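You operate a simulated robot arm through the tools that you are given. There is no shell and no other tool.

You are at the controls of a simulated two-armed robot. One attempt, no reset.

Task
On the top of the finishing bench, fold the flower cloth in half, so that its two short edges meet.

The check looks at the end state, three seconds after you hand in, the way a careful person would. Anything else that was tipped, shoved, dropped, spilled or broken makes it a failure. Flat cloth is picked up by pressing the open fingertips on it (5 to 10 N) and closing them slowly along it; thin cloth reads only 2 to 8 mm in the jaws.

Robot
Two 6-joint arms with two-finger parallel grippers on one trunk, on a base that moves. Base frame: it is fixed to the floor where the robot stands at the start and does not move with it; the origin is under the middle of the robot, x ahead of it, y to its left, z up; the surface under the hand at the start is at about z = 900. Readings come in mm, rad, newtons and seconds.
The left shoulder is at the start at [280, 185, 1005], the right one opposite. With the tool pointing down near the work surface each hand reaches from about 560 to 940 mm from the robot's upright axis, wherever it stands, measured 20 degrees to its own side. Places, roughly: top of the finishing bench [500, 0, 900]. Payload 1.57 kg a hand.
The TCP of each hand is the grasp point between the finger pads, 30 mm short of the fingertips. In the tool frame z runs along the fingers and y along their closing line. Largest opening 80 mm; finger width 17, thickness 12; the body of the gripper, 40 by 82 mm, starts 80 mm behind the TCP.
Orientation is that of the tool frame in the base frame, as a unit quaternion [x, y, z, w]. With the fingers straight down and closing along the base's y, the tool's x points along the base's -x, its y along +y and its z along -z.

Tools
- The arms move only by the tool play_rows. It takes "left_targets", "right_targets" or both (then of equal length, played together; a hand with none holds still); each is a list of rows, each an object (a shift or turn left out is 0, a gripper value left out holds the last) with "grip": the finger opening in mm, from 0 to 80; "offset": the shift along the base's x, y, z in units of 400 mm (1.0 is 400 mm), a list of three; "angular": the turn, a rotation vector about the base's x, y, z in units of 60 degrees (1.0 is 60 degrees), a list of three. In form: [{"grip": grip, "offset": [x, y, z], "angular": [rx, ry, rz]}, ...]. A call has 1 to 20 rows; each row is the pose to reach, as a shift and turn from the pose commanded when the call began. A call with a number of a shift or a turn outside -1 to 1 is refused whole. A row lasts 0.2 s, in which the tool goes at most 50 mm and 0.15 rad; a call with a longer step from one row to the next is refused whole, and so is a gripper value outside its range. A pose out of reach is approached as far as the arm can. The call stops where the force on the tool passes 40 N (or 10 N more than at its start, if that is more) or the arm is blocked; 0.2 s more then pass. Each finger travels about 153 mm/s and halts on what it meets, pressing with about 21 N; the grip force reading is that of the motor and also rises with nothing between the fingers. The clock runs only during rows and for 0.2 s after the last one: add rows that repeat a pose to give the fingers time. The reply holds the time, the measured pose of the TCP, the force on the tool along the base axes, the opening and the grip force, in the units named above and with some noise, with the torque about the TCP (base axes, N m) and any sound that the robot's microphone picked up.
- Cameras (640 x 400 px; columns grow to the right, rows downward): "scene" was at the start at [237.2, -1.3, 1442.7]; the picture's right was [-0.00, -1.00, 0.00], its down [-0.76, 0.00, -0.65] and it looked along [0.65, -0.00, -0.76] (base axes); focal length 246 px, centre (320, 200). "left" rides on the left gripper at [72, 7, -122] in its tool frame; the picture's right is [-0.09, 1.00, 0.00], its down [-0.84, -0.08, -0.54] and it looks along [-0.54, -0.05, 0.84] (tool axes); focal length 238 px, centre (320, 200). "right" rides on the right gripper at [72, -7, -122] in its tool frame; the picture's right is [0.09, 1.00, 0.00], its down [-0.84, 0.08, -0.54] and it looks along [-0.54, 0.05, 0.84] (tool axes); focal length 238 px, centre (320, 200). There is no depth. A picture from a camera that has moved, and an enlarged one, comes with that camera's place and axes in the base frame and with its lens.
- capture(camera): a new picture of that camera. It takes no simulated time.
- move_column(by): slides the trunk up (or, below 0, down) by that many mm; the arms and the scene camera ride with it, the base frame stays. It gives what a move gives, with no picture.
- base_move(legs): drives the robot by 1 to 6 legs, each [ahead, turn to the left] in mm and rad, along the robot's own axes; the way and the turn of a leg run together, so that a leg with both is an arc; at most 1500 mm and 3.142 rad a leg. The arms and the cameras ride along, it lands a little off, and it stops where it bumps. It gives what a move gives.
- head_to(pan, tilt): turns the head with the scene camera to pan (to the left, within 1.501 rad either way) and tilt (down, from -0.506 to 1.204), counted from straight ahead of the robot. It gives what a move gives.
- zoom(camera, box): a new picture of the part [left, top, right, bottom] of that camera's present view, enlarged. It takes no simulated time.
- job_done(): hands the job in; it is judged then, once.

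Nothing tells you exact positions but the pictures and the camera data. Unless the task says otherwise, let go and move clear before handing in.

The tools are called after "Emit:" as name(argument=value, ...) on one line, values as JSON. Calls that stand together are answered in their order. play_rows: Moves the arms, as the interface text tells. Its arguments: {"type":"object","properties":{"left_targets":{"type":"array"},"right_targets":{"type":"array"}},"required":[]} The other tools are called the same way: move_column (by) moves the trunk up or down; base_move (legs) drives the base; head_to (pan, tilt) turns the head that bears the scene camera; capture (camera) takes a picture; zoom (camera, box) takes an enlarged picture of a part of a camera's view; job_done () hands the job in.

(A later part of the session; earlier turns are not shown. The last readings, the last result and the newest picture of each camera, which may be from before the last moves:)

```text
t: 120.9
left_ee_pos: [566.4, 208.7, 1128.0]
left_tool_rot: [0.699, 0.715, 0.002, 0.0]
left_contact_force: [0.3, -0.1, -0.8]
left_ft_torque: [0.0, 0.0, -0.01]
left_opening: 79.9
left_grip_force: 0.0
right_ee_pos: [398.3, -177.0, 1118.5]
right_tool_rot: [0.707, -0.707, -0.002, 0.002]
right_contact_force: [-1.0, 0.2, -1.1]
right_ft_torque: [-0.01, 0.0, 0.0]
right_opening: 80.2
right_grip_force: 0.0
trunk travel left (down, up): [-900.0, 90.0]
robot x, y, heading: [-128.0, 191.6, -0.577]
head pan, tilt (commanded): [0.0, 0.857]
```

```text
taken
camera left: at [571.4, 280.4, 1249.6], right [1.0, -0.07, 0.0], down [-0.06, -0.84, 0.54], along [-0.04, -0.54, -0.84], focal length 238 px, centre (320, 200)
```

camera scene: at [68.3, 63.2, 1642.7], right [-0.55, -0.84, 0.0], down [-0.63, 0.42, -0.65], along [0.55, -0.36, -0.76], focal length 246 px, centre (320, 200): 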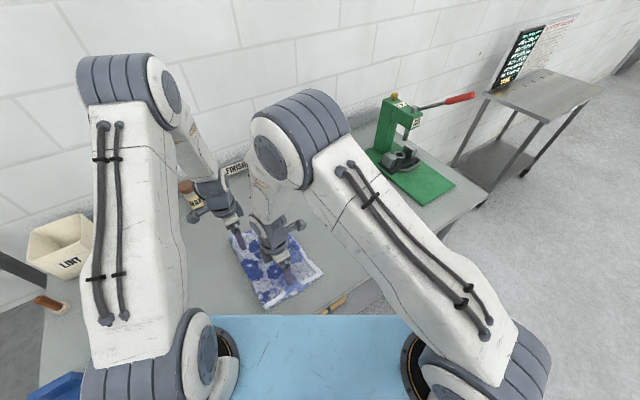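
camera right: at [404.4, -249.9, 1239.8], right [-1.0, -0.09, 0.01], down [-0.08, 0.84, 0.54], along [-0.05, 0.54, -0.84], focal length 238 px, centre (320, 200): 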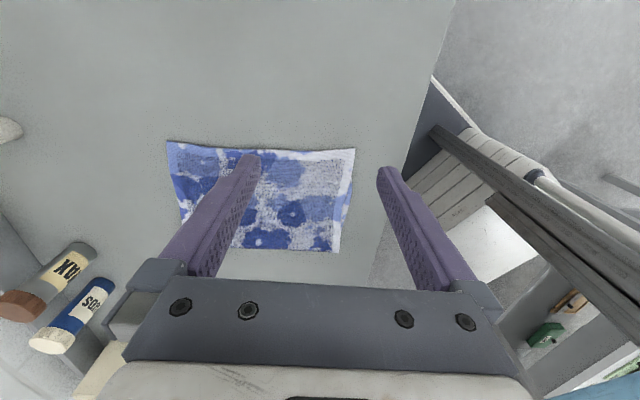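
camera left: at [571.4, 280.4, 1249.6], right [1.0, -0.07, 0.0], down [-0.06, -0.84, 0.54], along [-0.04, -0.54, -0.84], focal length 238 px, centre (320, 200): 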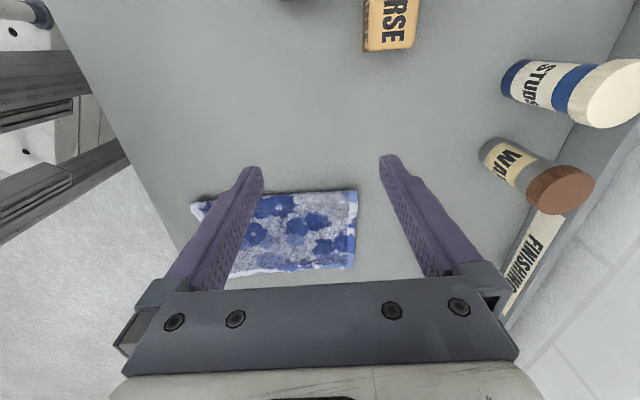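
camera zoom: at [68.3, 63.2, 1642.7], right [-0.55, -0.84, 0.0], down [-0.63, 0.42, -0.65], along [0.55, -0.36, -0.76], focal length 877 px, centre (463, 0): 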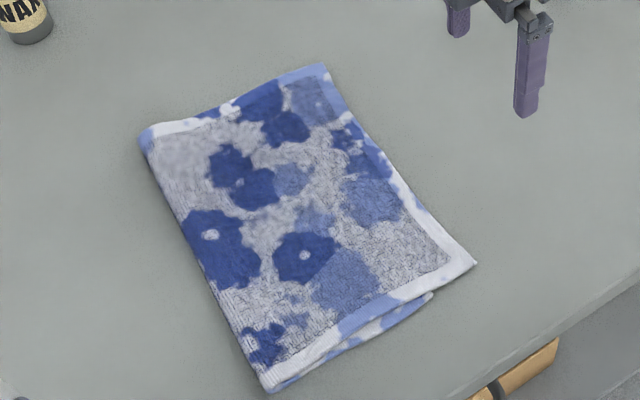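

The fold is neat, but the top layer overshoots: its corners are at (338, −127) and (606, −116) against the lower edge at y≈−80. With the hem now outward, I'll regrip both top corners from above and reset the edge onto the lower one.

Emit:
play_rows(left_targets=[{"offset": [0, -0.1, 0], "grip": 60}, {"offset": [0, -0.2, 0], "grip": 40}, {"offset": [0, -0.3, 0], "grip": 40}, {"offset": [0, -0.4, -0.03]}, {"offset": [0.003, -0.5, -0.08]}, {"offset": [0.005, -0.6, -0.14]}, {"offset": [0.0065, -0.7, -0.2]}, {"offset": [0.0065, -0.793, -0.27]}, {"offset": [0.0065, -0.793, -0.35]}, {"offset": [0.0065, -0.793, -0.42]}, {"offset": [0.0065, -0.793, -0.42]}], right_targets=[{"offset": [-0.01, 0.02, 0], "grip": 60}, {"offset": [-0.02, 0.05, 0], "grip": 40}, {"offset": [-0.03, 0.08, -0.02], "grip": 40}, {"offset": [-0.04, 0.11, -0.05]}, {"offset": [-0.05, 0.13, -0.1]}, {"offset": [-0.0575, 0.1525, -0.15]}, {"offset": [-0.0575, 0.1525, -0.2]}, {"offset": [-0.0575, 0.1525, -0.25]}, {"offset": [-0.0575, 0.1525, -0.32]}, {"offset": [-0.0575, 0.1525, -0.395]}, {"offset": [-0.0575, 0.1525, -0.395]}])

Emit:
capture(camera="right")

Emit:
capture(camera="left")

Emit:
zoom(camera="scene", box=[210, 200, 350, 312])

```text
t: 123.3
left_ee_pos: [569.8, -107.0, 957.1]
left_tool_rot: [0.7, 0.714, 0.001, 0.001]
left_contact_force: [-0.1, -0.7, -0.2]
left_ft_torque: [-0.01, 0.03, 0.05]
left_opening: 39.9
left_grip_force: 0.0
right_ee_pos: [374.4, -118.1, 955.2]
right_tool_rot: [-0.707, 0.708, 0.001, -0.002]
right_contact_force: [-0.1, 0.0, -0.2]
right_ft_torque: [-0.02, 0.03, -0.01]
right_opening: 40.1
right_grip_force: 0.1
trunk travel left (down, up): [-900.0, 90.0]
robot x, y, heading: [-129.9, 191.9, -0.581]
head pan, tilt (commanded): [0.0, 0.857]
```

```text
taken
camera right: at [380.4, -189.9, 1077.7], right [-1.0, -0.09, 0.0], down [-0.08, 0.84, 0.54], along [-0.05, 0.54, -0.84], focal length 238 px, centre (320, 200)
```

right: 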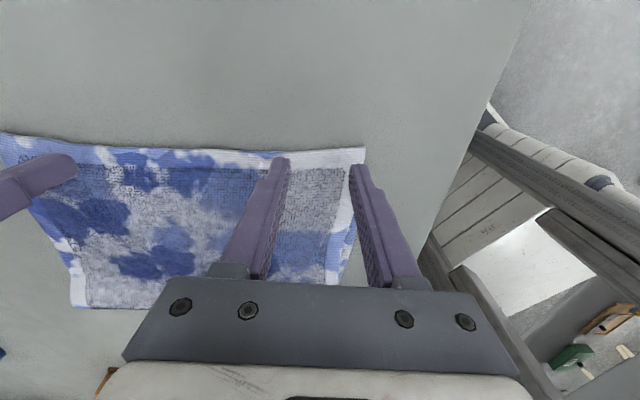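

```text
taken
camera left: at [576.0, -36.2, 1078.3], right [1.0, -0.07, 0.0], down [-0.06, -0.84, 0.54], along [-0.03, -0.54, -0.84], focal length 238 px, centre (320, 200)
```

left: 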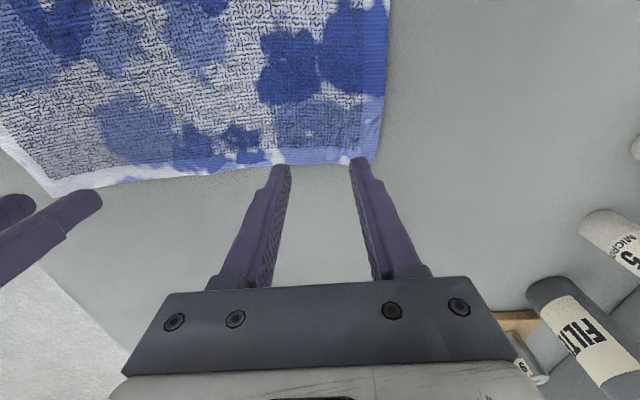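

```text
3.57 times, centred on (280, 256) of scene
camera zoom: at [68.7, 62.9, 1642.7], right [-0.55, -0.84, 0.0], down [-0.63, 0.42, -0.65], along [0.55, -0.36, -0.76], focal length 877 px, centre (463, 0)
```

zoom: 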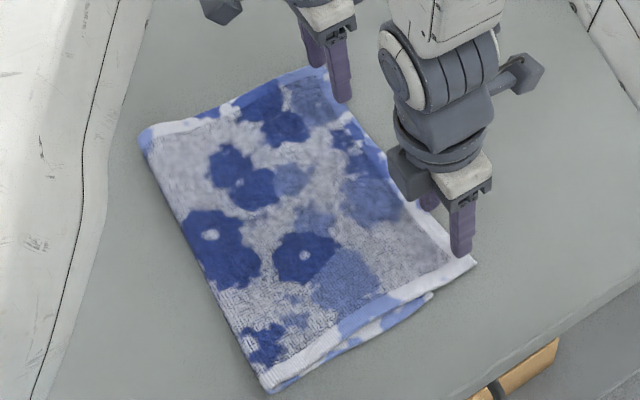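

The hem line runs from (342, −128) to (613, −116). I'm nudging the fingers to sit just inside it and lowering both hands to the cloth.

Emit:
play_rows(left_targets=[{"offset": [0, 0.005, -0.02]}, {"offset": [0, 0.005, -0.04]}, {"offset": [0, 0.005, -0.05]}, {"offset": [0, 0.005, -0.0555]}, {"offset": [0, 0.005, -0.0555]}], right_targets=[{"offset": [0.01, 0.01, -0.02]}, {"offset": [0.01, 0.01, -0.036]}, {"offset": [0.01, 0.01, -0.046]}, {"offset": [0.01, 0.01, -0.051]}, {"offset": [0.01, 0.01, -0.051]}])

```text
t: 124.5
left_ee_pos: [567.9, -104.4, 936.9]
left_tool_rot: [0.699, 0.715, 0.001, 0.001]
left_contact_force: [0.5, -0.8, -0.4]
left_ft_torque: [-0.04, 0.01, 0.04]
left_opening: 40.1
left_grip_force: 0.1
right_ee_pos: [378.8, -112.0, 937.7]
right_tool_rot: [0.707, -0.707, 0.0, 0.003]
right_contact_force: [0.0, 0.7, -0.3]
right_ft_torque: [0.0, 0.01, 0.0]
right_opening: 40.0
right_grip_force: 0.0
trunk travel left (down, up): [-900.0, 90.0]
robot x, y, heading: [-127.2, 191.7, -0.58]
head pan, tilt (commanded): [0.0, 0.857]
```

Emit:
play_rows(left_targets=[{"offset": [0, 0, -0.005]}, {"offset": [0, 0, -0.0085]}, {"offset": [0, 0, -0.0085]}], right_targets=[{"offset": [0, 0, -0.005]}, {"offset": [0, 0, -0.0095]}, {"offset": [0, 0, -0.0095]}])

```text
t: 125.3
left_ee_pos: [568.4, -103.4, 933.8]
left_tool_rot: [0.699, 0.715, 0.001, 0.001]
left_contact_force: [-0.6, -0.4, 3.0]
left_ft_torque: [0.02, 0.02, -0.04]
left_opening: 40.0
left_grip_force: 0.0
right_ee_pos: [378.2, -111.9, 934.2]
right_tool_rot: [-0.706, 0.708, 0.001, -0.002]
right_contact_force: [0.2, 0.0, 1.5]
right_ft_torque: [0.01, 0.01, 0.0]
right_opening: 39.9
right_grip_force: 0.0
trunk travel left (down, up): [-900.0, 90.0]
robot x, y, heading: [-131.1, 193.4, -0.578]
head pan, tilt (commanded): [0.0, 0.857]
```

Emit:
play_rows(left_targets=[{"offset": [0, 0, -0.0015]}, {"offset": [0, 0, -0.0015]}], right_targets=[{"offset": [0, 0, -0.0025]}, {"offset": [0, 0, -0.0025]}])

```text
t: 125.9
left_ee_pos: [569.2, -103.6, 933.7]
left_tool_rot: [0.699, 0.715, 0.001, 0.001]
left_contact_force: [-0.5, -1.1, 5.3]
left_ft_torque: [-0.03, 0.03, 0.01]
left_opening: 39.9
left_grip_force: 0.1
right_ee_pos: [377.5, -112.6, 934.2]
right_tool_rot: [0.707, -0.707, 0.0, 0.002]
right_contact_force: [0.4, 0.3, 2.4]
right_ft_torque: [-0.02, -0.03, 0.01]
right_opening: 40.0
right_grip_force: 0.1
trunk travel left (down, up): [-900.0, 90.0]
robot x, y, heading: [-128.3, 198.1, -0.577]
head pan, tilt (commanded): [0.0, 0.857]
```

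Emit:
play_rows(left_targets=[{"offset": [0, 0, -0.0008]}, {"offset": [0, 0, -0.0008]}], right_targets=[{"offset": [0, 0, -0.0025]}, {"offset": [0, 0, -0.0025]}])

```text
t: 126.5
left_ee_pos: [568.8, -102.8, 932.7]
left_tool_rot: [0.699, 0.715, 0.002, 0.003]
left_contact_force: [1.5, -2.5, 9.0]
left_ft_torque: [-0.03, -0.01, -0.02]
left_opening: 39.8
left_grip_force: 0.1
right_ee_pos: [378.5, -111.5, 934.0]
right_tool_rot: [-0.706, 0.708, 0.001, -0.002]
right_contact_force: [-1.2, 1.6, 4.7]
right_ft_torque: [0.08, -0.02, 0.01]
right_opening: 40.2
right_grip_force: 0.0
trunk travel left (down, up): [-900.0, 90.0]
robot x, y, heading: [-130.1, 192.6, -0.577]
head pan, tilt (commanded): [0.0, 0.857]
```

Emit:
play_rows(left_targets=[{"grip": 38}, {"grip": 36}, {"grip": 34}, {"grip": 32}, {"grip": 30}, {"grip": 28}, {"grip": 26}, {"grip": 24}, {"grip": 22}, {"grip": 20}], right_targets=[{"grip": 38, "offset": [0, 0, -0.001]}, {"grip": 36, "offset": [0, 0, -0.001]}, {"grip": 34, "offset": [0, 0, -0.001]}, {"grip": 32, "offset": [0, 0, -0.001]}, {"grip": 30, "offset": [0, 0, -0.001]}, {"grip": 28, "offset": [0, 0, -0.001]}, {"grip": 26, "offset": [0, 0, -0.001]}, {"grip": 24, "offset": [0, 0, -0.001]}, {"grip": 22, "offset": [0, 0, -0.001]}, {"grip": 20, "offset": [0, 0, -0.001]}])

Emit:
capture(camera="right")

Emit:
capture(camera="left")

```text
t: 128.7
left_ee_pos: [567.8, -102.9, 932.8]
left_tool_rot: [0.698, 0.716, 0.0, 0.002]
left_contact_force: [-1.0, -0.1, 13.1]
left_ft_torque: [0.06, 0.06, 0.01]
left_opening: 19.8
left_grip_force: 0.2
right_ee_pos: [376.6, -112.2, 934.0]
right_tool_rot: [0.707, -0.707, 0.0, 0.001]
right_contact_force: [0.0, -0.3, 5.5]
right_ft_torque: [0.0, -0.01, -0.02]
right_opening: 19.1
right_grip_force: 0.1
trunk travel left (down, up): [-900.0, 90.0]
robot x, y, heading: [-131.4, 197.7, -0.579]
head pan, tilt (commanded): [0.0, 0.857]
```

```text
taken
camera right: at [383.3, -184.3, 1055.5], right [-1.0, -0.09, 0.0], down [-0.08, 0.84, 0.54], along [-0.05, 0.54, -0.84], focal length 238 px, centre (320, 200)
```

right: 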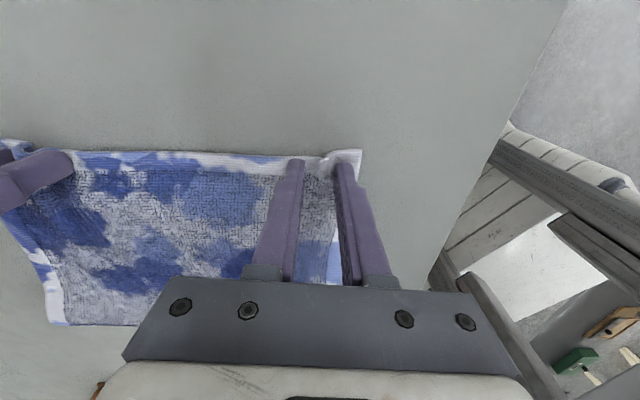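

```text
taken
camera left: at [572.5, -31.4, 1054.7], right [1.0, -0.07, 0.0], down [-0.06, -0.84, 0.54], along [-0.03, -0.54, -0.84], focal length 238 px, centre (320, 200)
```

left: 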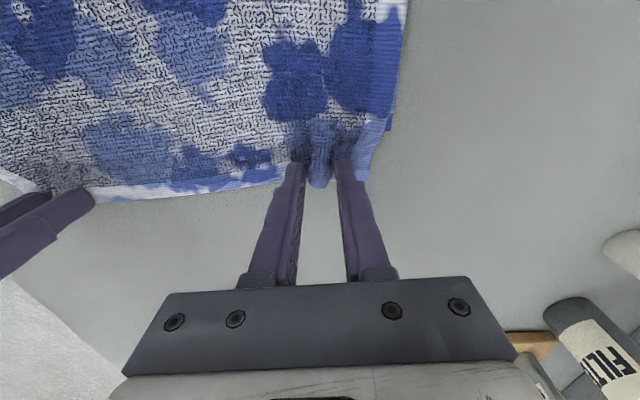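

Ridges are forming at both corners. I'll finish closing.

Emit:
play_rows(left_targets=[{"grip": 18}, {"grip": 16}, {"grip": 14}, {"grip": 12}, {"grip": 10}, {"grip": 8}, {"grip": 6}, {"grip": 4}, {"grip": 2}, {"grip": 0}, {"grip": 0}, {"grip": 0}], right_targets=[{"grip": 18}, {"grip": 16}, {"grip": 14}, {"grip": 12}, {"grip": 10}, {"grip": 8}, {"grip": 6}, {"grip": 4}, {"grip": 2}, {"grip": 0}, {"grip": 0}, {"grip": 0}])

Emit:
capture(camera="right")

Emit:
capture(camera="left")

```text
t: 131.3
left_ee_pos: [566.6, -102.5, 932.9]
left_tool_rot: [0.699, 0.715, 0.002, 0.001]
left_contact_force: [-6.7, 0.2, 13.9]
left_ft_torque: [0.02, 0.21, -0.06]
left_opening: 4.9
left_grip_force: 21.2
right_ee_pos: [379.0, -110.5, 932.9]
right_tool_rot: [-0.707, 0.707, 0.001, -0.002]
right_contact_force: [7.3, -0.8, 3.1]
right_ft_torque: [0.02, -0.23, 0.01]
right_opening: 4.3
right_grip_force: 20.5
trunk travel left (down, up): [-900.0, 90.0]
robot x, y, heading: [-129.0, 195.7, -0.581]
head pan, tilt (commanded): [0.0, 0.857]
```

```text
taken
camera right: at [383.7, -184.2, 1055.6], right [-1.0, -0.09, 0.0], down [-0.08, 0.84, 0.54], along [-0.05, 0.54, -0.84], focal length 238 px, centre (320, 200)
```

right: 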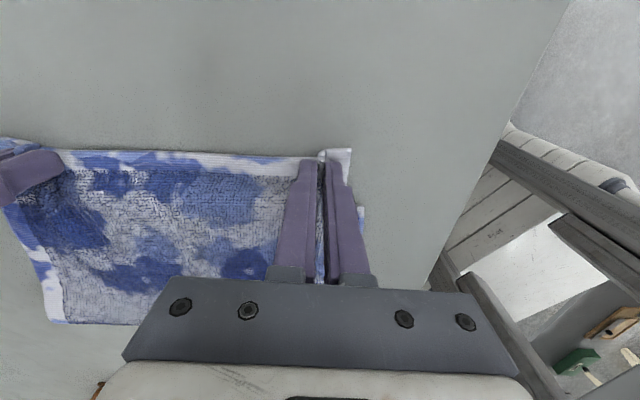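

```text
taken
camera left: at [572.4, -31.4, 1054.6], right [1.0, -0.07, 0.0], down [-0.06, -0.84, 0.54], along [-0.03, -0.54, -0.84], focal length 238 px, centre (320, 200)
```

left: 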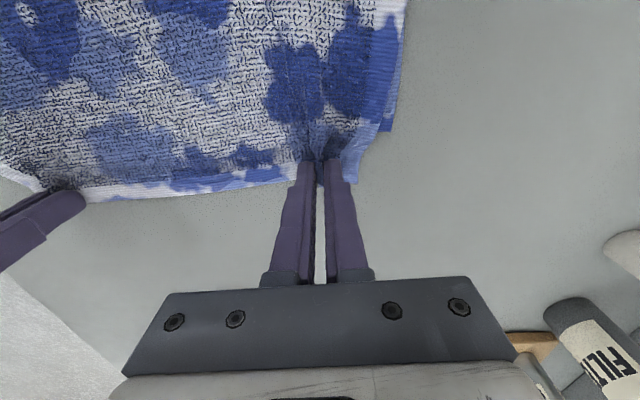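

Both corners are gripped again (4.9 and 4.3 mm) with the hem outward. I'm lifting the top layer and swinging it back over so the crease can roll toward the true middle (target about y≈97).

Emit:
play_rows(left_targets=[{"offset": [-0.006, 0, 0.0425]}, {"offset": [-0.0125, 0.019, 0.0925]}, {"offset": [-0.0125, 0.051, 0.1425]}, {"offset": [-0.0125, 0.091, 0.1875]}, {"offset": [-0.0125, 0.136, 0.23]}, {"offset": [-0.0125, 0.186, 0.2675]}, {"offset": [-0.0125, 0.241, 0.3]}, {"offset": [-0.0125, 0.299, 0.325]}, {"offset": [-0.0125, 0.359, 0.3425]}, {"offset": [-0.0125, 0.419, 0.35]}, {"offset": [-0.0125, 0.476, 0.3425]}, {"offset": [-0.0125, 0.519, 0.325]}, {"offset": [-0.0125, 0.519, 0.325]}], right_targets=[{"offset": [0.006, 0, 0.0425]}, {"offset": [0.0125, 0.025, 0.0925]}, {"offset": [0.0125, 0.06, 0.1425]}, {"offset": [0.0125, 0.105, 0.1875]}, {"offset": [0.0125, 0.152, 0.23]}, {"offset": [0.0125, 0.204, 0.2675]}, {"offset": [0.0125, 0.26, 0.3]}, {"offset": [0.0125, 0.319, 0.325]}, {"offset": [0.0125, 0.379, 0.3425]}, {"offset": [0.0125, 0.439, 0.35]}, {"offset": [0.0125, 0.496, 0.3425]}, {"offset": [0.0125, 0.539, 0.325]}, {"offset": [0.0125, 0.539, 0.325]}])

Emit:
capture(camera="right")

Emit:
capture(camera="left")

Emit:
capture(camera="scene")

```text
t: 134.1
left_ee_pos: [563.9, 105.5, 1062.9]
left_tool_rot: [0.699, 0.715, 0.002, 0.001]
left_contact_force: [0.7, 1.1, 0.2]
left_ft_torque: [-0.03, -0.02, 0.0]
left_opening: 4.2
left_grip_force: 21.1
right_ee_pos: [385.6, 106.5, 1059.7]
right_tool_rot: [-0.706, 0.708, 0.002, -0.003]
right_contact_force: [-0.1, -0.4, 0.4]
right_ft_torque: [-0.02, 0.01, 0.03]
right_opening: 3.9
right_grip_force: 21.0
trunk travel left (down, up): [-900.0, 90.0]
robot x, y, heading: [-131.2, 197.4, -0.585]
head pan, tilt (commanded): [0.0, 0.857]
```

```text
taken
camera right: at [391.2, 33.5, 1182.7], right [-1.0, -0.09, 0.0], down [-0.08, 0.84, 0.54], along [-0.05, 0.54, -0.84], focal length 238 px, centre (320, 200)
```

right: 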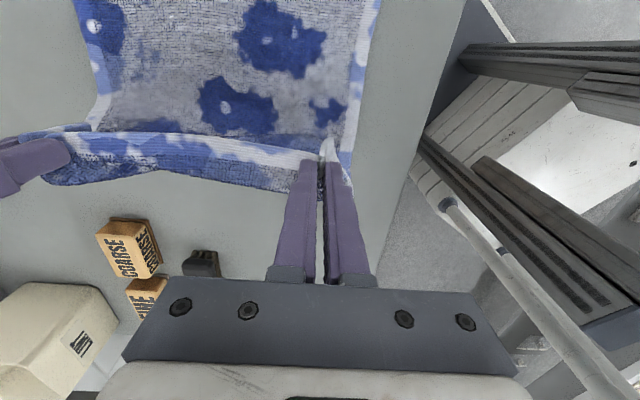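

```text
taken
camera left: at [567.9, 176.6, 1185.1], right [1.0, -0.07, 0.0], down [-0.06, -0.84, 0.54], along [-0.03, -0.54, -0.84], focal length 238 px, centre (320, 200)
```

left: 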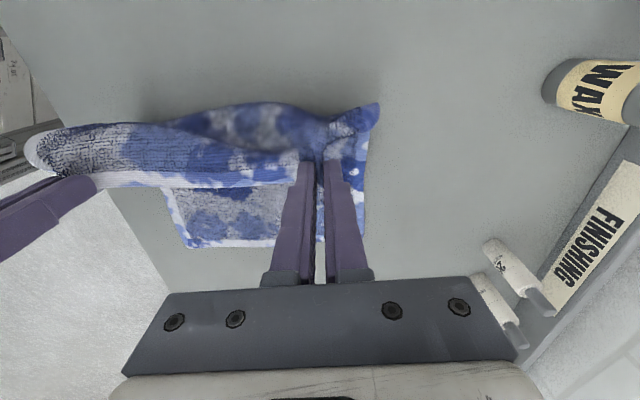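

```text
taken
camera scene: at [68.5, 63.3, 1642.7], right [-0.55, -0.84, 0.0], down [-0.63, 0.42, -0.65], along [0.55, -0.36, -0.76], focal length 246 px, centre (320, 200)
```

scene: 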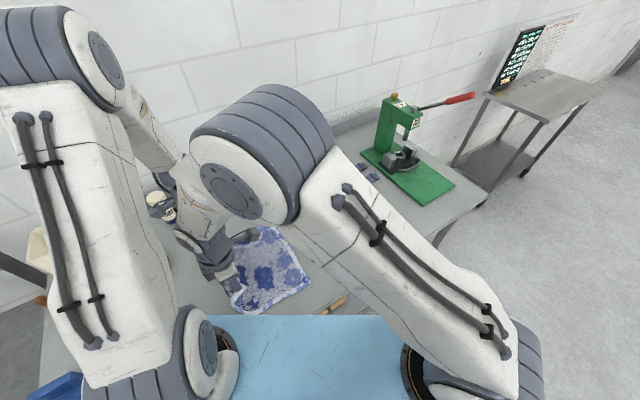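

Both corners are held and the lower layer hasn't moved. Now I'm laying the edge back down toward the lower hem, stopping just above it to check.

Emit:
play_rows(left_targets=[{"offset": [0, -0.05, 0.015]}, {"offset": [0, -0.1075, 0.02]}, {"offset": [0, -0.1675, 0.015]}, {"offset": [0, -0.2225, 0]}, {"offset": [0, -0.27, -0.025]}, {"offset": [0, -0.31, -0.06]}, {"offset": [0, -0.34, -0.1025]}, {"offset": [0, -0.3675, -0.1475]}, {"offset": [0, -0.385, -0.195]}, {"offset": [0, -0.3975, -0.2425]}, {"offset": [0, -0.4025, -0.275]}, {"offset": [0, -0.4025, -0.275]}], right_targets=[{"offset": [0, -0.05, 0.015]}, {"offset": [0, -0.1075, 0.02]}, {"offset": [0, -0.1675, 0.015]}, {"offset": [0, -0.2225, 0]}, {"offset": [0, -0.27, -0.025]}, {"offset": [0, -0.31, -0.06]}, {"offset": [0, -0.34, -0.1025]}, {"offset": [0, -0.3675, -0.1475]}, {"offset": [0, -0.385, -0.195]}, {"offset": [0, -0.3975, -0.2425]}, {"offset": [0, -0.4025, -0.275]}, {"offset": [0, -0.4025, -0.275]}])

Emit:
capture(camera="right")

Emit:
capture(camera="left")

Emit:
zoom(camera="scene", box=[210, 200, 350, 312])

```text
t: 136.7
left_ee_pos: [564.1, -54.6, 953.8]
left_tool_rot: [0.699, 0.715, 0.001, 0.001]
left_contact_force: [-1.2, -0.5, 0.5]
left_ft_torque: [0.0, 0.02, -0.02]
left_opening: 4.4
left_grip_force: 20.5
right_ee_pos: [381.4, -55.6, 954.6]
right_tool_rot: [0.707, -0.707, -0.001, 0.001]
right_contact_force: [0.4, -0.4, 0.1]
right_ft_torque: [0.01, 0.01, -0.01]
right_opening: 4.1
right_grip_force: 20.8
trunk travel left (down, up): [-900.0, 90.0]
robot x, y, heading: [-132.4, 193.8, -0.574]
head pan, tilt (commanded): [0.0, 0.857]
```

```text
taken
camera right: at [388.7, -127.5, 1076.3], right [-1.0, -0.09, 0.0], down [-0.08, 0.84, 0.54], along [-0.05, 0.54, -0.84], focal length 238 px, centre (320, 200)
```

right: 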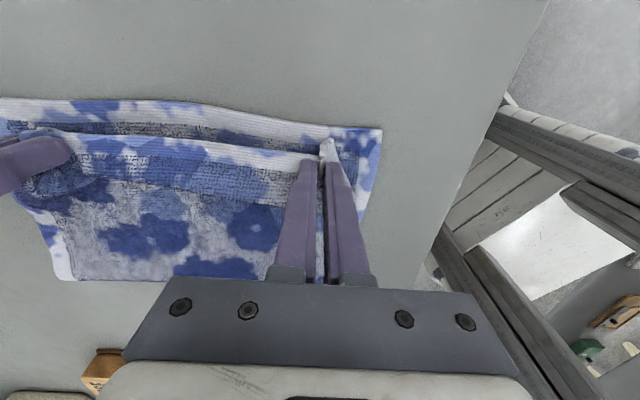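

```text
taken
camera left: at [569.0, 15.9, 1075.0], right [1.0, -0.07, 0.0], down [-0.06, -0.84, 0.54], along [-0.03, -0.54, -0.84], focal length 238 px, centre (320, 200)
```

left: 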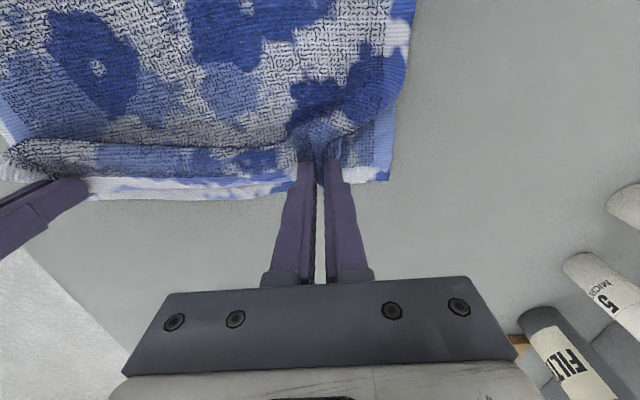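

```text
3.57 times, centred on (280, 256) of scene
camera zoom: at [68.5, 63.0, 1642.7], right [-0.55, -0.84, 0.0], down [-0.63, 0.42, -0.65], along [0.55, -0.36, -0.76], focal length 877 px, centre (463, 0)
```

zoom: 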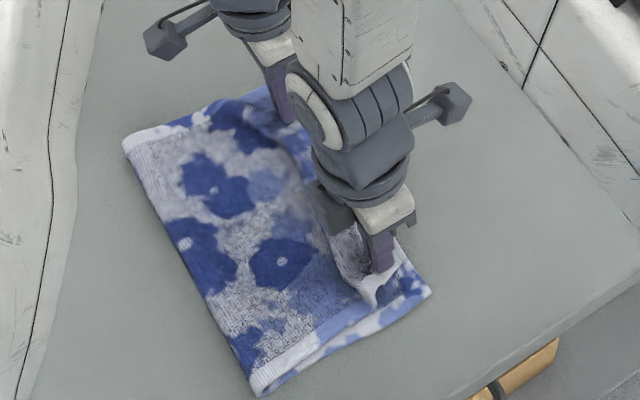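

The crease is now at y≈78–88 (target about 97) with some slack in the top layer. I'll swing further back to let the crease roll out more, then lay it again with a softer arc.

Emit:
play_rows(left_targets=[{"offset": [0, 0.0175, 0.08]}, {"offset": [0, 0.0625, 0.17]}, {"offset": [0, 0.135, 0.245]}, {"offset": [0, 0.235, 0.29]}, {"offset": [0, 0.34, 0.3]}, {"offset": [0, 0.43, 0.27]}, {"offset": [0, 0.5, 0.2]}, {"offset": [0, 0.545, 0.115]}, {"offset": [0, 0.545, 0.115]}, {"offset": [0, 0.545, 0.115]}], right_targets=[{"offset": [0.005, 0.0175, 0.08]}, {"offset": [0.01, 0.0625, 0.17]}, {"offset": [0.01, 0.135, 0.245]}, {"offset": [0.01, 0.235, 0.29]}, {"offset": [0.01, 0.34, 0.3]}, {"offset": [0.01, 0.43, 0.27]}, {"offset": [0.01, 0.5, 0.2]}, {"offset": [0.01, 0.545, 0.115]}, {"offset": [0.01, 0.545, 0.115]}, {"offset": [0.01, 0.545, 0.115]}])

Emit:
capture(camera="right")

Emit:
capture(camera="left")

```text
t: 138.9
left_ee_pos: [564.0, 159.5, 999.2]
left_tool_rot: [0.699, 0.715, 0.002, 0.001]
left_contact_force: [-0.5, 0.3, -0.6]
left_ft_torque: [-0.02, 0.01, -0.04]
left_opening: 4.5
left_grip_force: 20.8
right_ee_pos: [391.0, 158.7, 998.9]
right_tool_rot: [0.707, -0.707, 0.0, 0.002]
right_contact_force: [-0.4, -0.2, -0.5]
right_ft_torque: [0.01, 0.0, -0.03]
right_opening: 3.9
right_grip_force: 20.7
trunk travel left (down, up): [-900.0, 90.0]
robot x, y, heading: [-128.7, 193.4, -0.584]
head pan, tilt (commanded): [0.0, 0.857]
```

```text
taken
camera right: at [397.4, 87.2, 1120.7], right [-1.0, -0.09, 0.0], down [-0.08, 0.84, 0.54], along [-0.05, 0.54, -0.84], focal length 238 px, centre (320, 200)
```

right: 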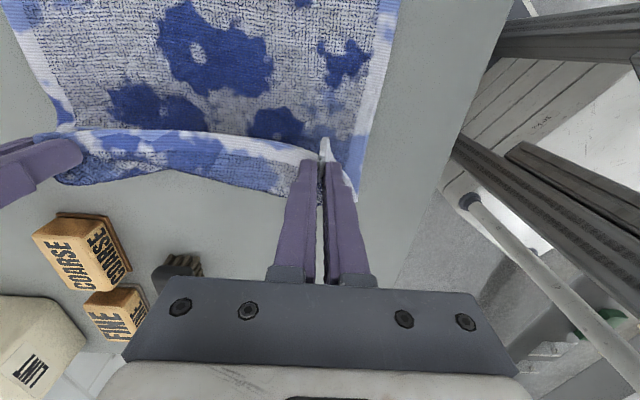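

```text
taken
camera left: at [568.5, 230.9, 1120.8], right [1.0, -0.07, 0.0], down [-0.06, -0.84, 0.54], along [-0.03, -0.54, -0.84], focal length 238 px, centre (320, 200)
```

left: 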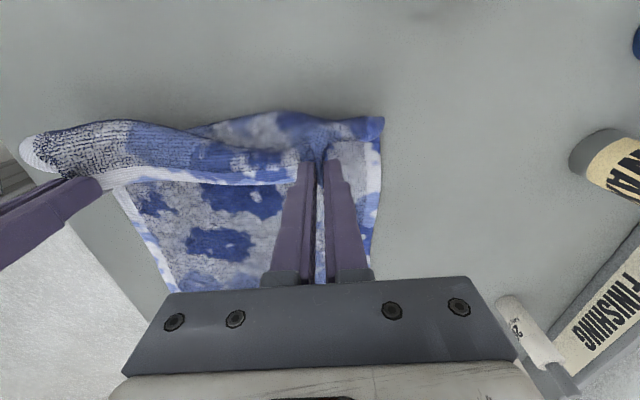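

Emit:
play_rows(left_targets=[{"offset": [0, -0.009, 0.055]}, {"offset": [0, -0.034, 0.105]}, {"offset": [0, -0.074, 0.1425]}, {"offset": [0, -0.124, 0.165]}, {"offset": [0, -0.179, 0.1725]}, {"offset": [0, -0.234, 0.165]}, {"offset": [0, -0.286, 0.145]}, {"offset": [0, -0.334, 0.1175]}, {"offset": [0, -0.376, 0.085]}, {"offset": [0, -0.414, 0.0475]}, {"offset": [0, -0.446, 0.0075]}, {"offset": [0, -0.474, -0.0325]}, {"offset": [0, -0.496, -0.0725]}, {"offset": [0, -0.514, -0.1075]}, {"offset": [0, -0.524, -0.13]}, {"offset": [0, -0.524, -0.13]}], right_targets=[{"offset": [0, -0.009, 0.055]}, {"offset": [0, -0.034, 0.105]}, {"offset": [0, -0.074, 0.1425]}, {"offset": [0, -0.124, 0.165]}, {"offset": [0, -0.179, 0.1725]}, {"offset": [0, -0.234, 0.165]}, {"offset": [0, -0.286, 0.145]}, {"offset": [0, -0.334, 0.1175]}, {"offset": [0, -0.376, 0.085]}, {"offset": [0, -0.414, 0.0475]}, {"offset": [0, -0.446, 0.0075]}, {"offset": [0, -0.474, -0.0325]}, {"offset": [0, -0.496, -0.0725]}, {"offset": [0, -0.514, -0.1075]}, {"offset": [0, -0.524, -0.13]}, {"offset": [0, -0.524, -0.13]}])

Emit:
capture(camera="right")

Emit:
capture(camera="left")

Emit:
zoom(camera="scene", box=[210, 200, 350, 312])

```text
t: 142.3
left_ee_pos: [564.8, -47.5, 946.4]
left_tool_rot: [0.699, 0.715, 0.003, 0.0]
left_contact_force: [0.4, 0.4, -0.8]
left_ft_torque: [0.02, -0.02, -0.03]
left_opening: 4.5
left_grip_force: 20.9
right_ee_pos: [387.0, -48.7, 946.7]
right_tool_rot: [-0.707, 0.708, 0.0, -0.002]
right_contact_force: [0.2, 0.1, 0.1]
right_ft_torque: [0.01, -0.04, 0.02]
right_opening: 4.1
right_grip_force: 21.3
trunk travel left (down, up): [-900.0, 90.0]
robot x, y, heading: [-131.0, 195.6, -0.579]
head pan, tilt (commanded): [0.0, 0.857]
```

```text
taken
camera right: at [393.9, -121.8, 1068.3], right [-1.0, -0.09, 0.0], down [-0.08, 0.84, 0.54], along [-0.05, 0.54, -0.84], focal length 238 px, centre (320, 200)
```

right: 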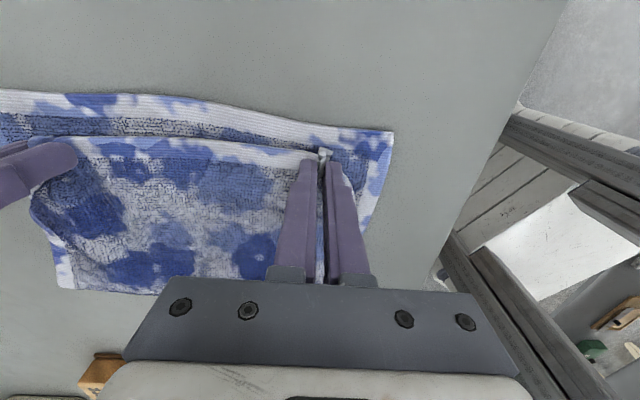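

```text
taken
camera left: at [568.8, 24.3, 1069.1], right [1.0, -0.07, 0.0], down [-0.06, -0.84, 0.54], along [-0.03, -0.54, -0.84], focal length 238 px, centre (320, 200)
```

left: 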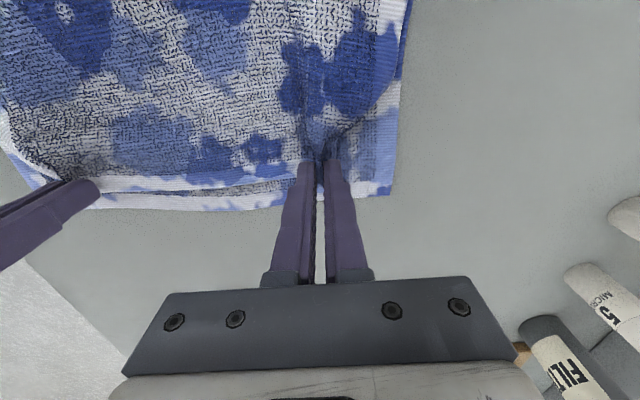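

```text
3.57 times, centred on (280, 256) of scene
camera zoom: at [68.5, 63.0, 1642.7], right [-0.55, -0.84, 0.0], down [-0.63, 0.42, -0.65], along [0.55, -0.36, -0.76], focal length 877 px, centre (463, 0)
```

zoom: 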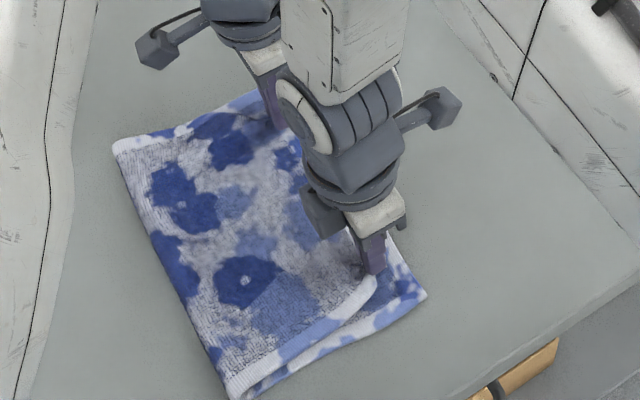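

The crease is now at y≈97 at both ends, which is the middle. I'm moving the hem the last 16 mm out to the lower edge and lowering it, while spreading the hands slightly so it is taut along the edge.

Emit:
play_rows(left_targets=[{"offset": [0.003, -0.01, 0]}, {"offset": [0.007, -0.02, -0.003]}, {"offset": [0.01, -0.03, -0.006]}, {"offset": [0.0125, -0.041, -0.012]}, {"offset": [0.0125, -0.041, -0.012]}], right_targets=[{"offset": [-0.002, -0.01, 0]}, {"offset": [-0.005, -0.02, -0.003]}, {"offset": [-0.008, -0.03, -0.006]}, {"offset": [-0.01, -0.038, -0.012]}, {"offset": [-0.01, -0.038, -0.012]}])

Emit:
capture(camera="right")

Emit:
capture(camera="left")

Emit:
zoom(camera="scene", box=[210, 200, 350, 312])

```text
t: 143.5
left_ee_pos: [569.1, -65.2, 942.4]
left_tool_rot: [0.699, 0.715, 0.002, 0.0]
left_contact_force: [-2.1, 1.0, -0.4]
left_ft_torque: [0.04, 0.08, -0.02]
left_opening: 4.5
left_grip_force: 20.5
right_ee_pos: [383.6, -62.7, 942.2]
right_tool_rot: [0.707, -0.707, -0.001, 0.002]
right_contact_force: [2.5, 0.4, 0.6]
right_ft_torque: [-0.02, -0.04, -0.01]
right_opening: 4.1
right_grip_force: 20.8
trunk travel left (down, up): [-900.0, 90.0]
robot x, y, heading: [-128.4, 197.8, -0.582]
head pan, tilt (commanded): [0.0, 0.857]
```

```text
taken
camera right: at [389.5, -135.5, 1064.4], right [-1.0, -0.09, 0.0], down [-0.08, 0.84, 0.54], along [-0.05, 0.54, -0.84], focal length 238 px, centre (320, 200)
```

right: 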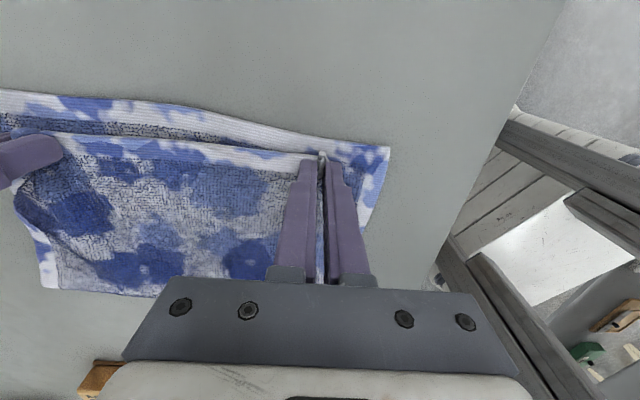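

```text
taken
camera left: at [573.3, 6.6, 1064.1], right [1.0, -0.07, 0.0], down [-0.06, -0.84, 0.54], along [-0.04, -0.54, -0.84], focal length 238 px, centre (320, 200)
```

left: 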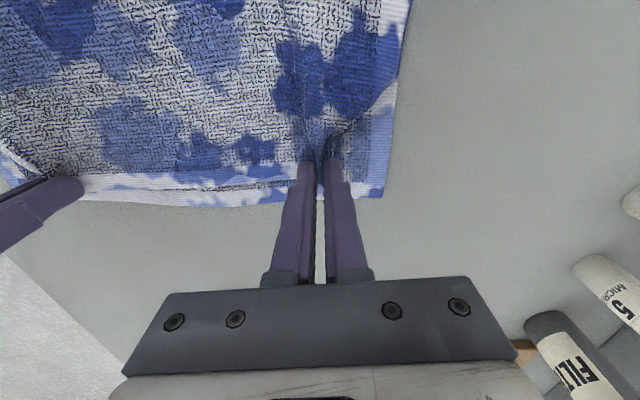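

```text
3.57 times, centred on (280, 256) of scene
camera zoom: at [68.4, 63.1, 1642.7], right [-0.55, -0.84, 0.0], down [-0.63, 0.42, -0.65], along [0.55, -0.36, -0.76], focal length 877 px, centre (463, 0)
```

zoom: 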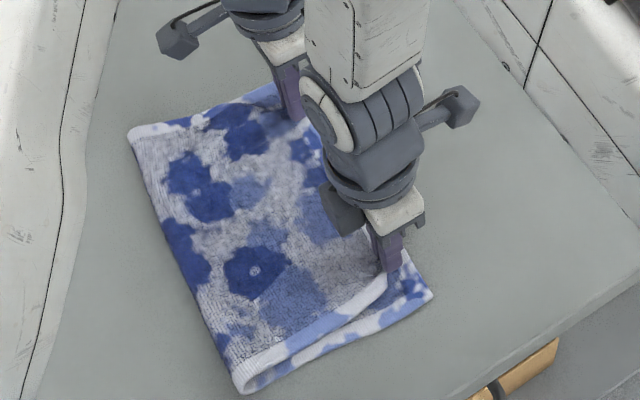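

Dragging at that height moved the far lower corner about 18 mm (now near (616, −98); near corner (336, −82)). I'll lift slightly and extend the left hand to match that, then set down vertically.

Emit:
play_rows(left_targets=[{"offset": [0, 0, 0.015]}, {"offset": [0, 0, 0.03]}, {"offset": [0, -0.02, 0.03]}, {"offset": [0, -0.04, 0.03]}, {"offset": [0, -0.04, 0.03]}], right_targets=[{"offset": [0, 0, 0.015]}, {"offset": [0, 0, 0.03]}, {"offset": [0, -0.008, 0.03]}, {"offset": [0, -0.015, 0.03]}, {"offset": [0, -0.015, 0.03]}])

Emit:
capture(camera="right")

Emit:
capture(camera="left")

Emit:
zoom(camera="scene", box=[210, 200, 350, 312])

```text
t: 144.7
left_ee_pos: [569.2, -82.7, 954.3]
left_tool_rot: [0.699, 0.715, 0.002, 0.001]
left_contact_force: [-2.6, 0.7, -0.6]
left_ft_torque: [-0.01, 0.1, -0.06]
left_opening: 4.7
left_grip_force: 21.4
right_ee_pos: [383.9, -69.9, 955.5]
right_tool_rot: [-0.707, 0.707, 0.0, -0.002]
right_contact_force: [3.2, -0.1, 0.4]
right_ft_torque: [0.02, -0.08, -0.01]
right_opening: 4.1
right_grip_force: 21.5
trunk travel left (down, up): [-900.0, 90.0]
robot x, y, heading: [-128.1, 193.6, -0.583]
head pan, tilt (commanded): [0.0, 0.857]
```

```text
taken
camera right: at [389.6, -141.4, 1076.4], right [-1.0, -0.09, 0.0], down [-0.08, 0.84, 0.54], along [-0.05, 0.54, -0.84], focal length 238 px, centre (320, 200)
```

right: 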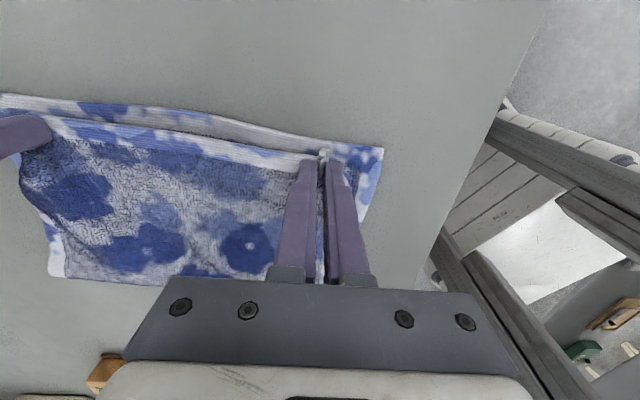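

```text
taken
camera left: at [574.2, -11.0, 1076.2], right [1.0, -0.07, 0.0], down [-0.06, -0.84, 0.54], along [-0.04, -0.54, -0.84], focal length 238 px, centre (320, 200)
```

left: 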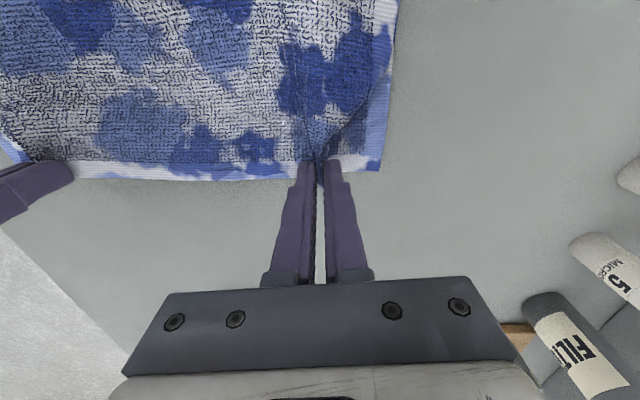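

```text
3.57 times, centred on (280, 256) of scene
camera zoom: at [68.4, 63.0, 1642.7], right [-0.55, -0.84, 0.0], down [-0.63, 0.42, -0.65], along [0.55, -0.36, -0.76], focal length 877 px, centre (463, 0)
```

zoom: 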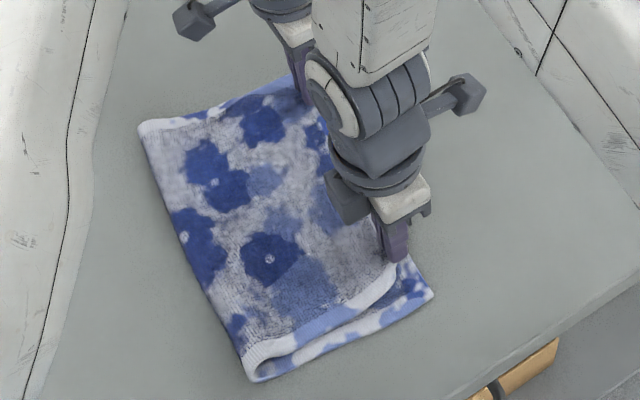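

The hem is directly above the lower edge now (near −84 vs −81, far −98 vs −97). I'm lowering straight down, which should also push the slack toward the crease.

Emit:
play_rows(left_targets=[{"offset": [0, 0, -0.01]}, {"offset": [0, 0, -0.02]}, {"offset": [0, 0, -0.03]}, {"offset": [0, 0, -0.037]}, {"offset": [0, 0, -0.037]}], right_targets=[{"offset": [0, 0.002, -0.01]}, {"offset": [0, 0.004, -0.02]}, {"offset": [0, 0.004, -0.03]}, {"offset": [0, 0.004, -0.04]}, {"offset": [0, 0.004, -0.04]}])

Emit:
capture(camera="right")

Emit:
capture(camera="left")

Emit:
zoom(camera="scene", box=[210, 200, 350, 312])

```text
t: 145.9
left_ee_pos: [568.1, -81.5, 939.6]
left_tool_rot: [0.699, 0.715, 0.002, 0.001]
left_contact_force: [-3.5, 0.5, 3.1]
left_ft_torque: [0.02, 0.03, -0.05]
left_opening: 4.7
left_grip_force: 21.4
right_ee_pos: [384.2, -68.2, 938.0]
right_tool_rot: [-0.707, 0.707, 0.0, -0.002]
right_contact_force: [3.1, -1.4, 4.6]
right_ft_torque: [-0.04, -0.1, -0.02]
right_opening: 4.1
right_grip_force: 20.9
trunk travel left (down, up): [-900.0, 90.0]
robot x, y, heading: [-128.1, 194.1, -0.579]
head pan, tilt (commanded): [0.0, 0.857]
```

```text
taken
camera right: at [389.6, -140.4, 1060.3], right [-1.0, -0.09, 0.0], down [-0.08, 0.84, 0.54], along [-0.05, 0.54, -0.84], focal length 238 px, centre (320, 200)
```

right: 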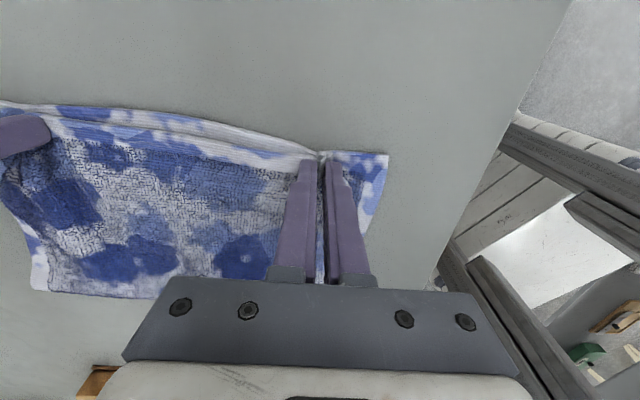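

```text
taken
camera left: at [573.6, -10.3, 1061.1], right [1.0, -0.07, 0.0], down [-0.06, -0.84, 0.54], along [-0.03, -0.54, -0.84], focal length 238 px, centre (320, 200)
```

left: 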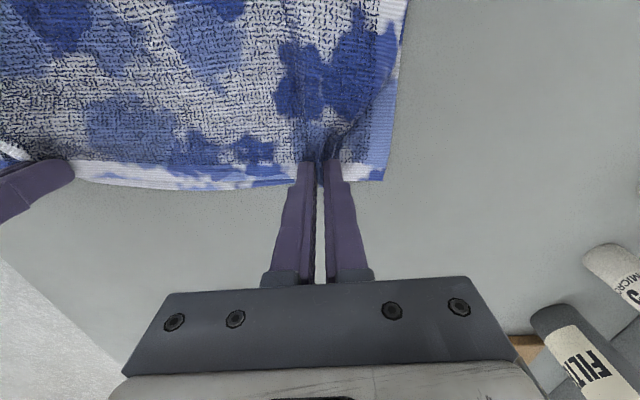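

```text
3.57 times, centred on (280, 256) of scene
camera zoom: at [68.1, 63.1, 1642.9], right [-0.55, -0.84, 0.0], down [-0.63, 0.42, -0.65], along [0.55, -0.36, -0.76], focal length 877 px, centre (463, 0)
```

zoom: 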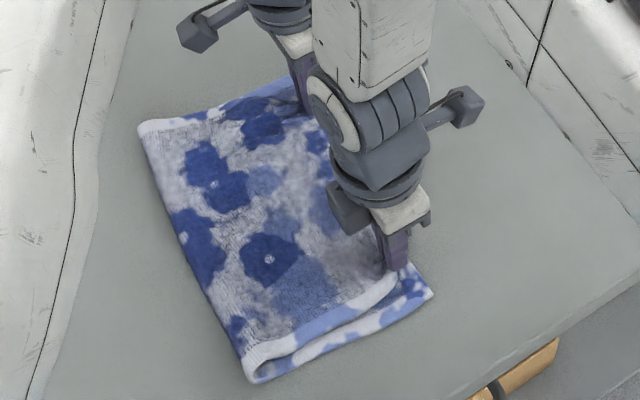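

The hem sits on the lower edge. I'm releasing both corners gently and lifting straight up.

Emit:
play_rows(left_targets=[{"grip": 0, "offset": [0, 0, 0.003]}, {"grip": 10, "offset": [0, 0, 0.003]}, {"grip": 20, "offset": [0, 0, 0.003]}, {"grip": 25, "offset": [0, 0, 0.003]}, {"grip": 25, "offset": [0, 0, 0.02]}, {"grip": 25, "offset": [0, 0, 0.06]}, {"grip": 25, "offset": [0, 0, 0.14]}, {"grip": 25, "offset": [0, 0, 0.22]}], right_targets=[{"grip": 0, "offset": [0, 0, 0.005]}, {"grip": 10, "offset": [0, 0, 0.005]}, {"grip": 20, "offset": [0, 0, 0.005]}, {"grip": 25, "offset": [0, 0, 0.005]}, {"grip": 25, "offset": [0, 0, 0.02]}, {"grip": 25, "offset": [0, 0, 0.06]}, {"grip": 25, "offset": [0, 0, 0.14]}, {"grip": 25, "offset": [0, 0, 0.22]}])

Emit:
capture(camera="right")

Emit:
capture(camera="left")

Emit:
zoom(camera="scene", box=[210, 200, 350, 312])

```text
t: 147.7
left_ee_pos: [568.2, -78.0, 1027.6]
left_tool_rot: [0.7, 0.714, 0.002, 0.001]
left_contact_force: [0.1, -1.1, 0.4]
left_ft_torque: [0.0, -0.01, 0.04]
left_opening: 25.3
left_grip_force: 0.0
right_ee_pos: [382.8, -69.7, 1025.8]
right_tool_rot: [0.708, -0.707, -0.001, 0.002]
right_contact_force: [0.0, 0.6, 0.3]
right_ft_torque: [0.02, 0.02, -0.02]
right_opening: 25.0
right_grip_force: 0.1
trunk travel left (down, up): [-900.0, 90.0]
robot x, y, heading: [-128.9, 193.3, -0.583]
head pan, tilt (commanded): [0.0, 0.857]
```

```text
taken
camera right: at [389.3, -140.9, 1147.9], right [-1.0, -0.09, 0.0], down [-0.08, 0.84, 0.54], along [-0.05, 0.54, -0.84], focal length 238 px, centre (320, 200)
```

right: 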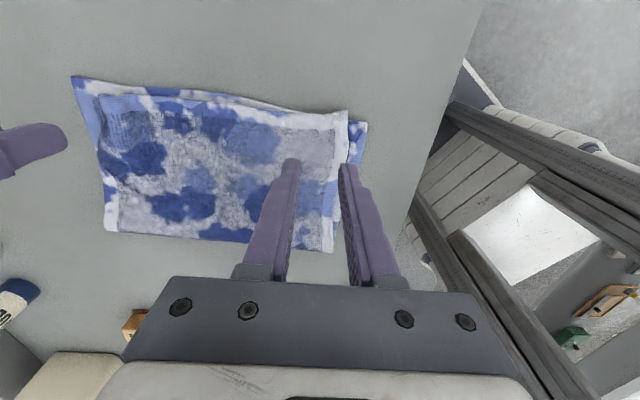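

```text
taken
camera left: at [573.6, -7.2, 1150.0], right [1.0, -0.07, 0.0], down [-0.06, -0.84, 0.54], along [-0.03, -0.54, -0.84], focal length 238 px, centre (320, 200)
```

left: 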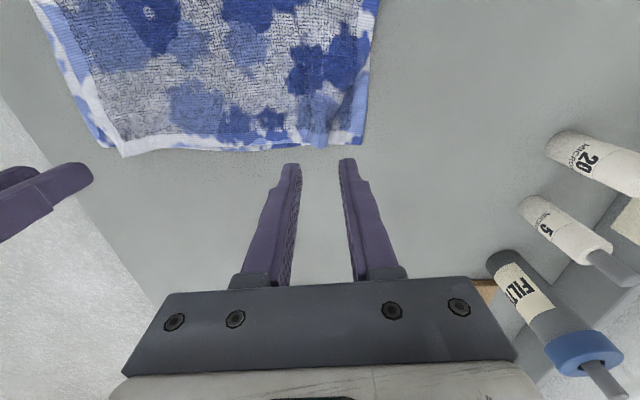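

```text
3.57 times, centred on (280, 256) of scene
camera zoom: at [68.3, 63.1, 1642.7], right [-0.55, -0.84, 0.0], down [-0.63, 0.42, -0.65], along [0.55, -0.36, -0.76], focal length 877 px, centre (463, 0)
```

zoom: 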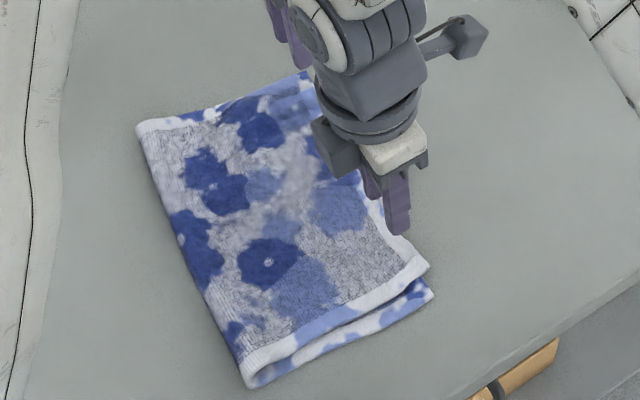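

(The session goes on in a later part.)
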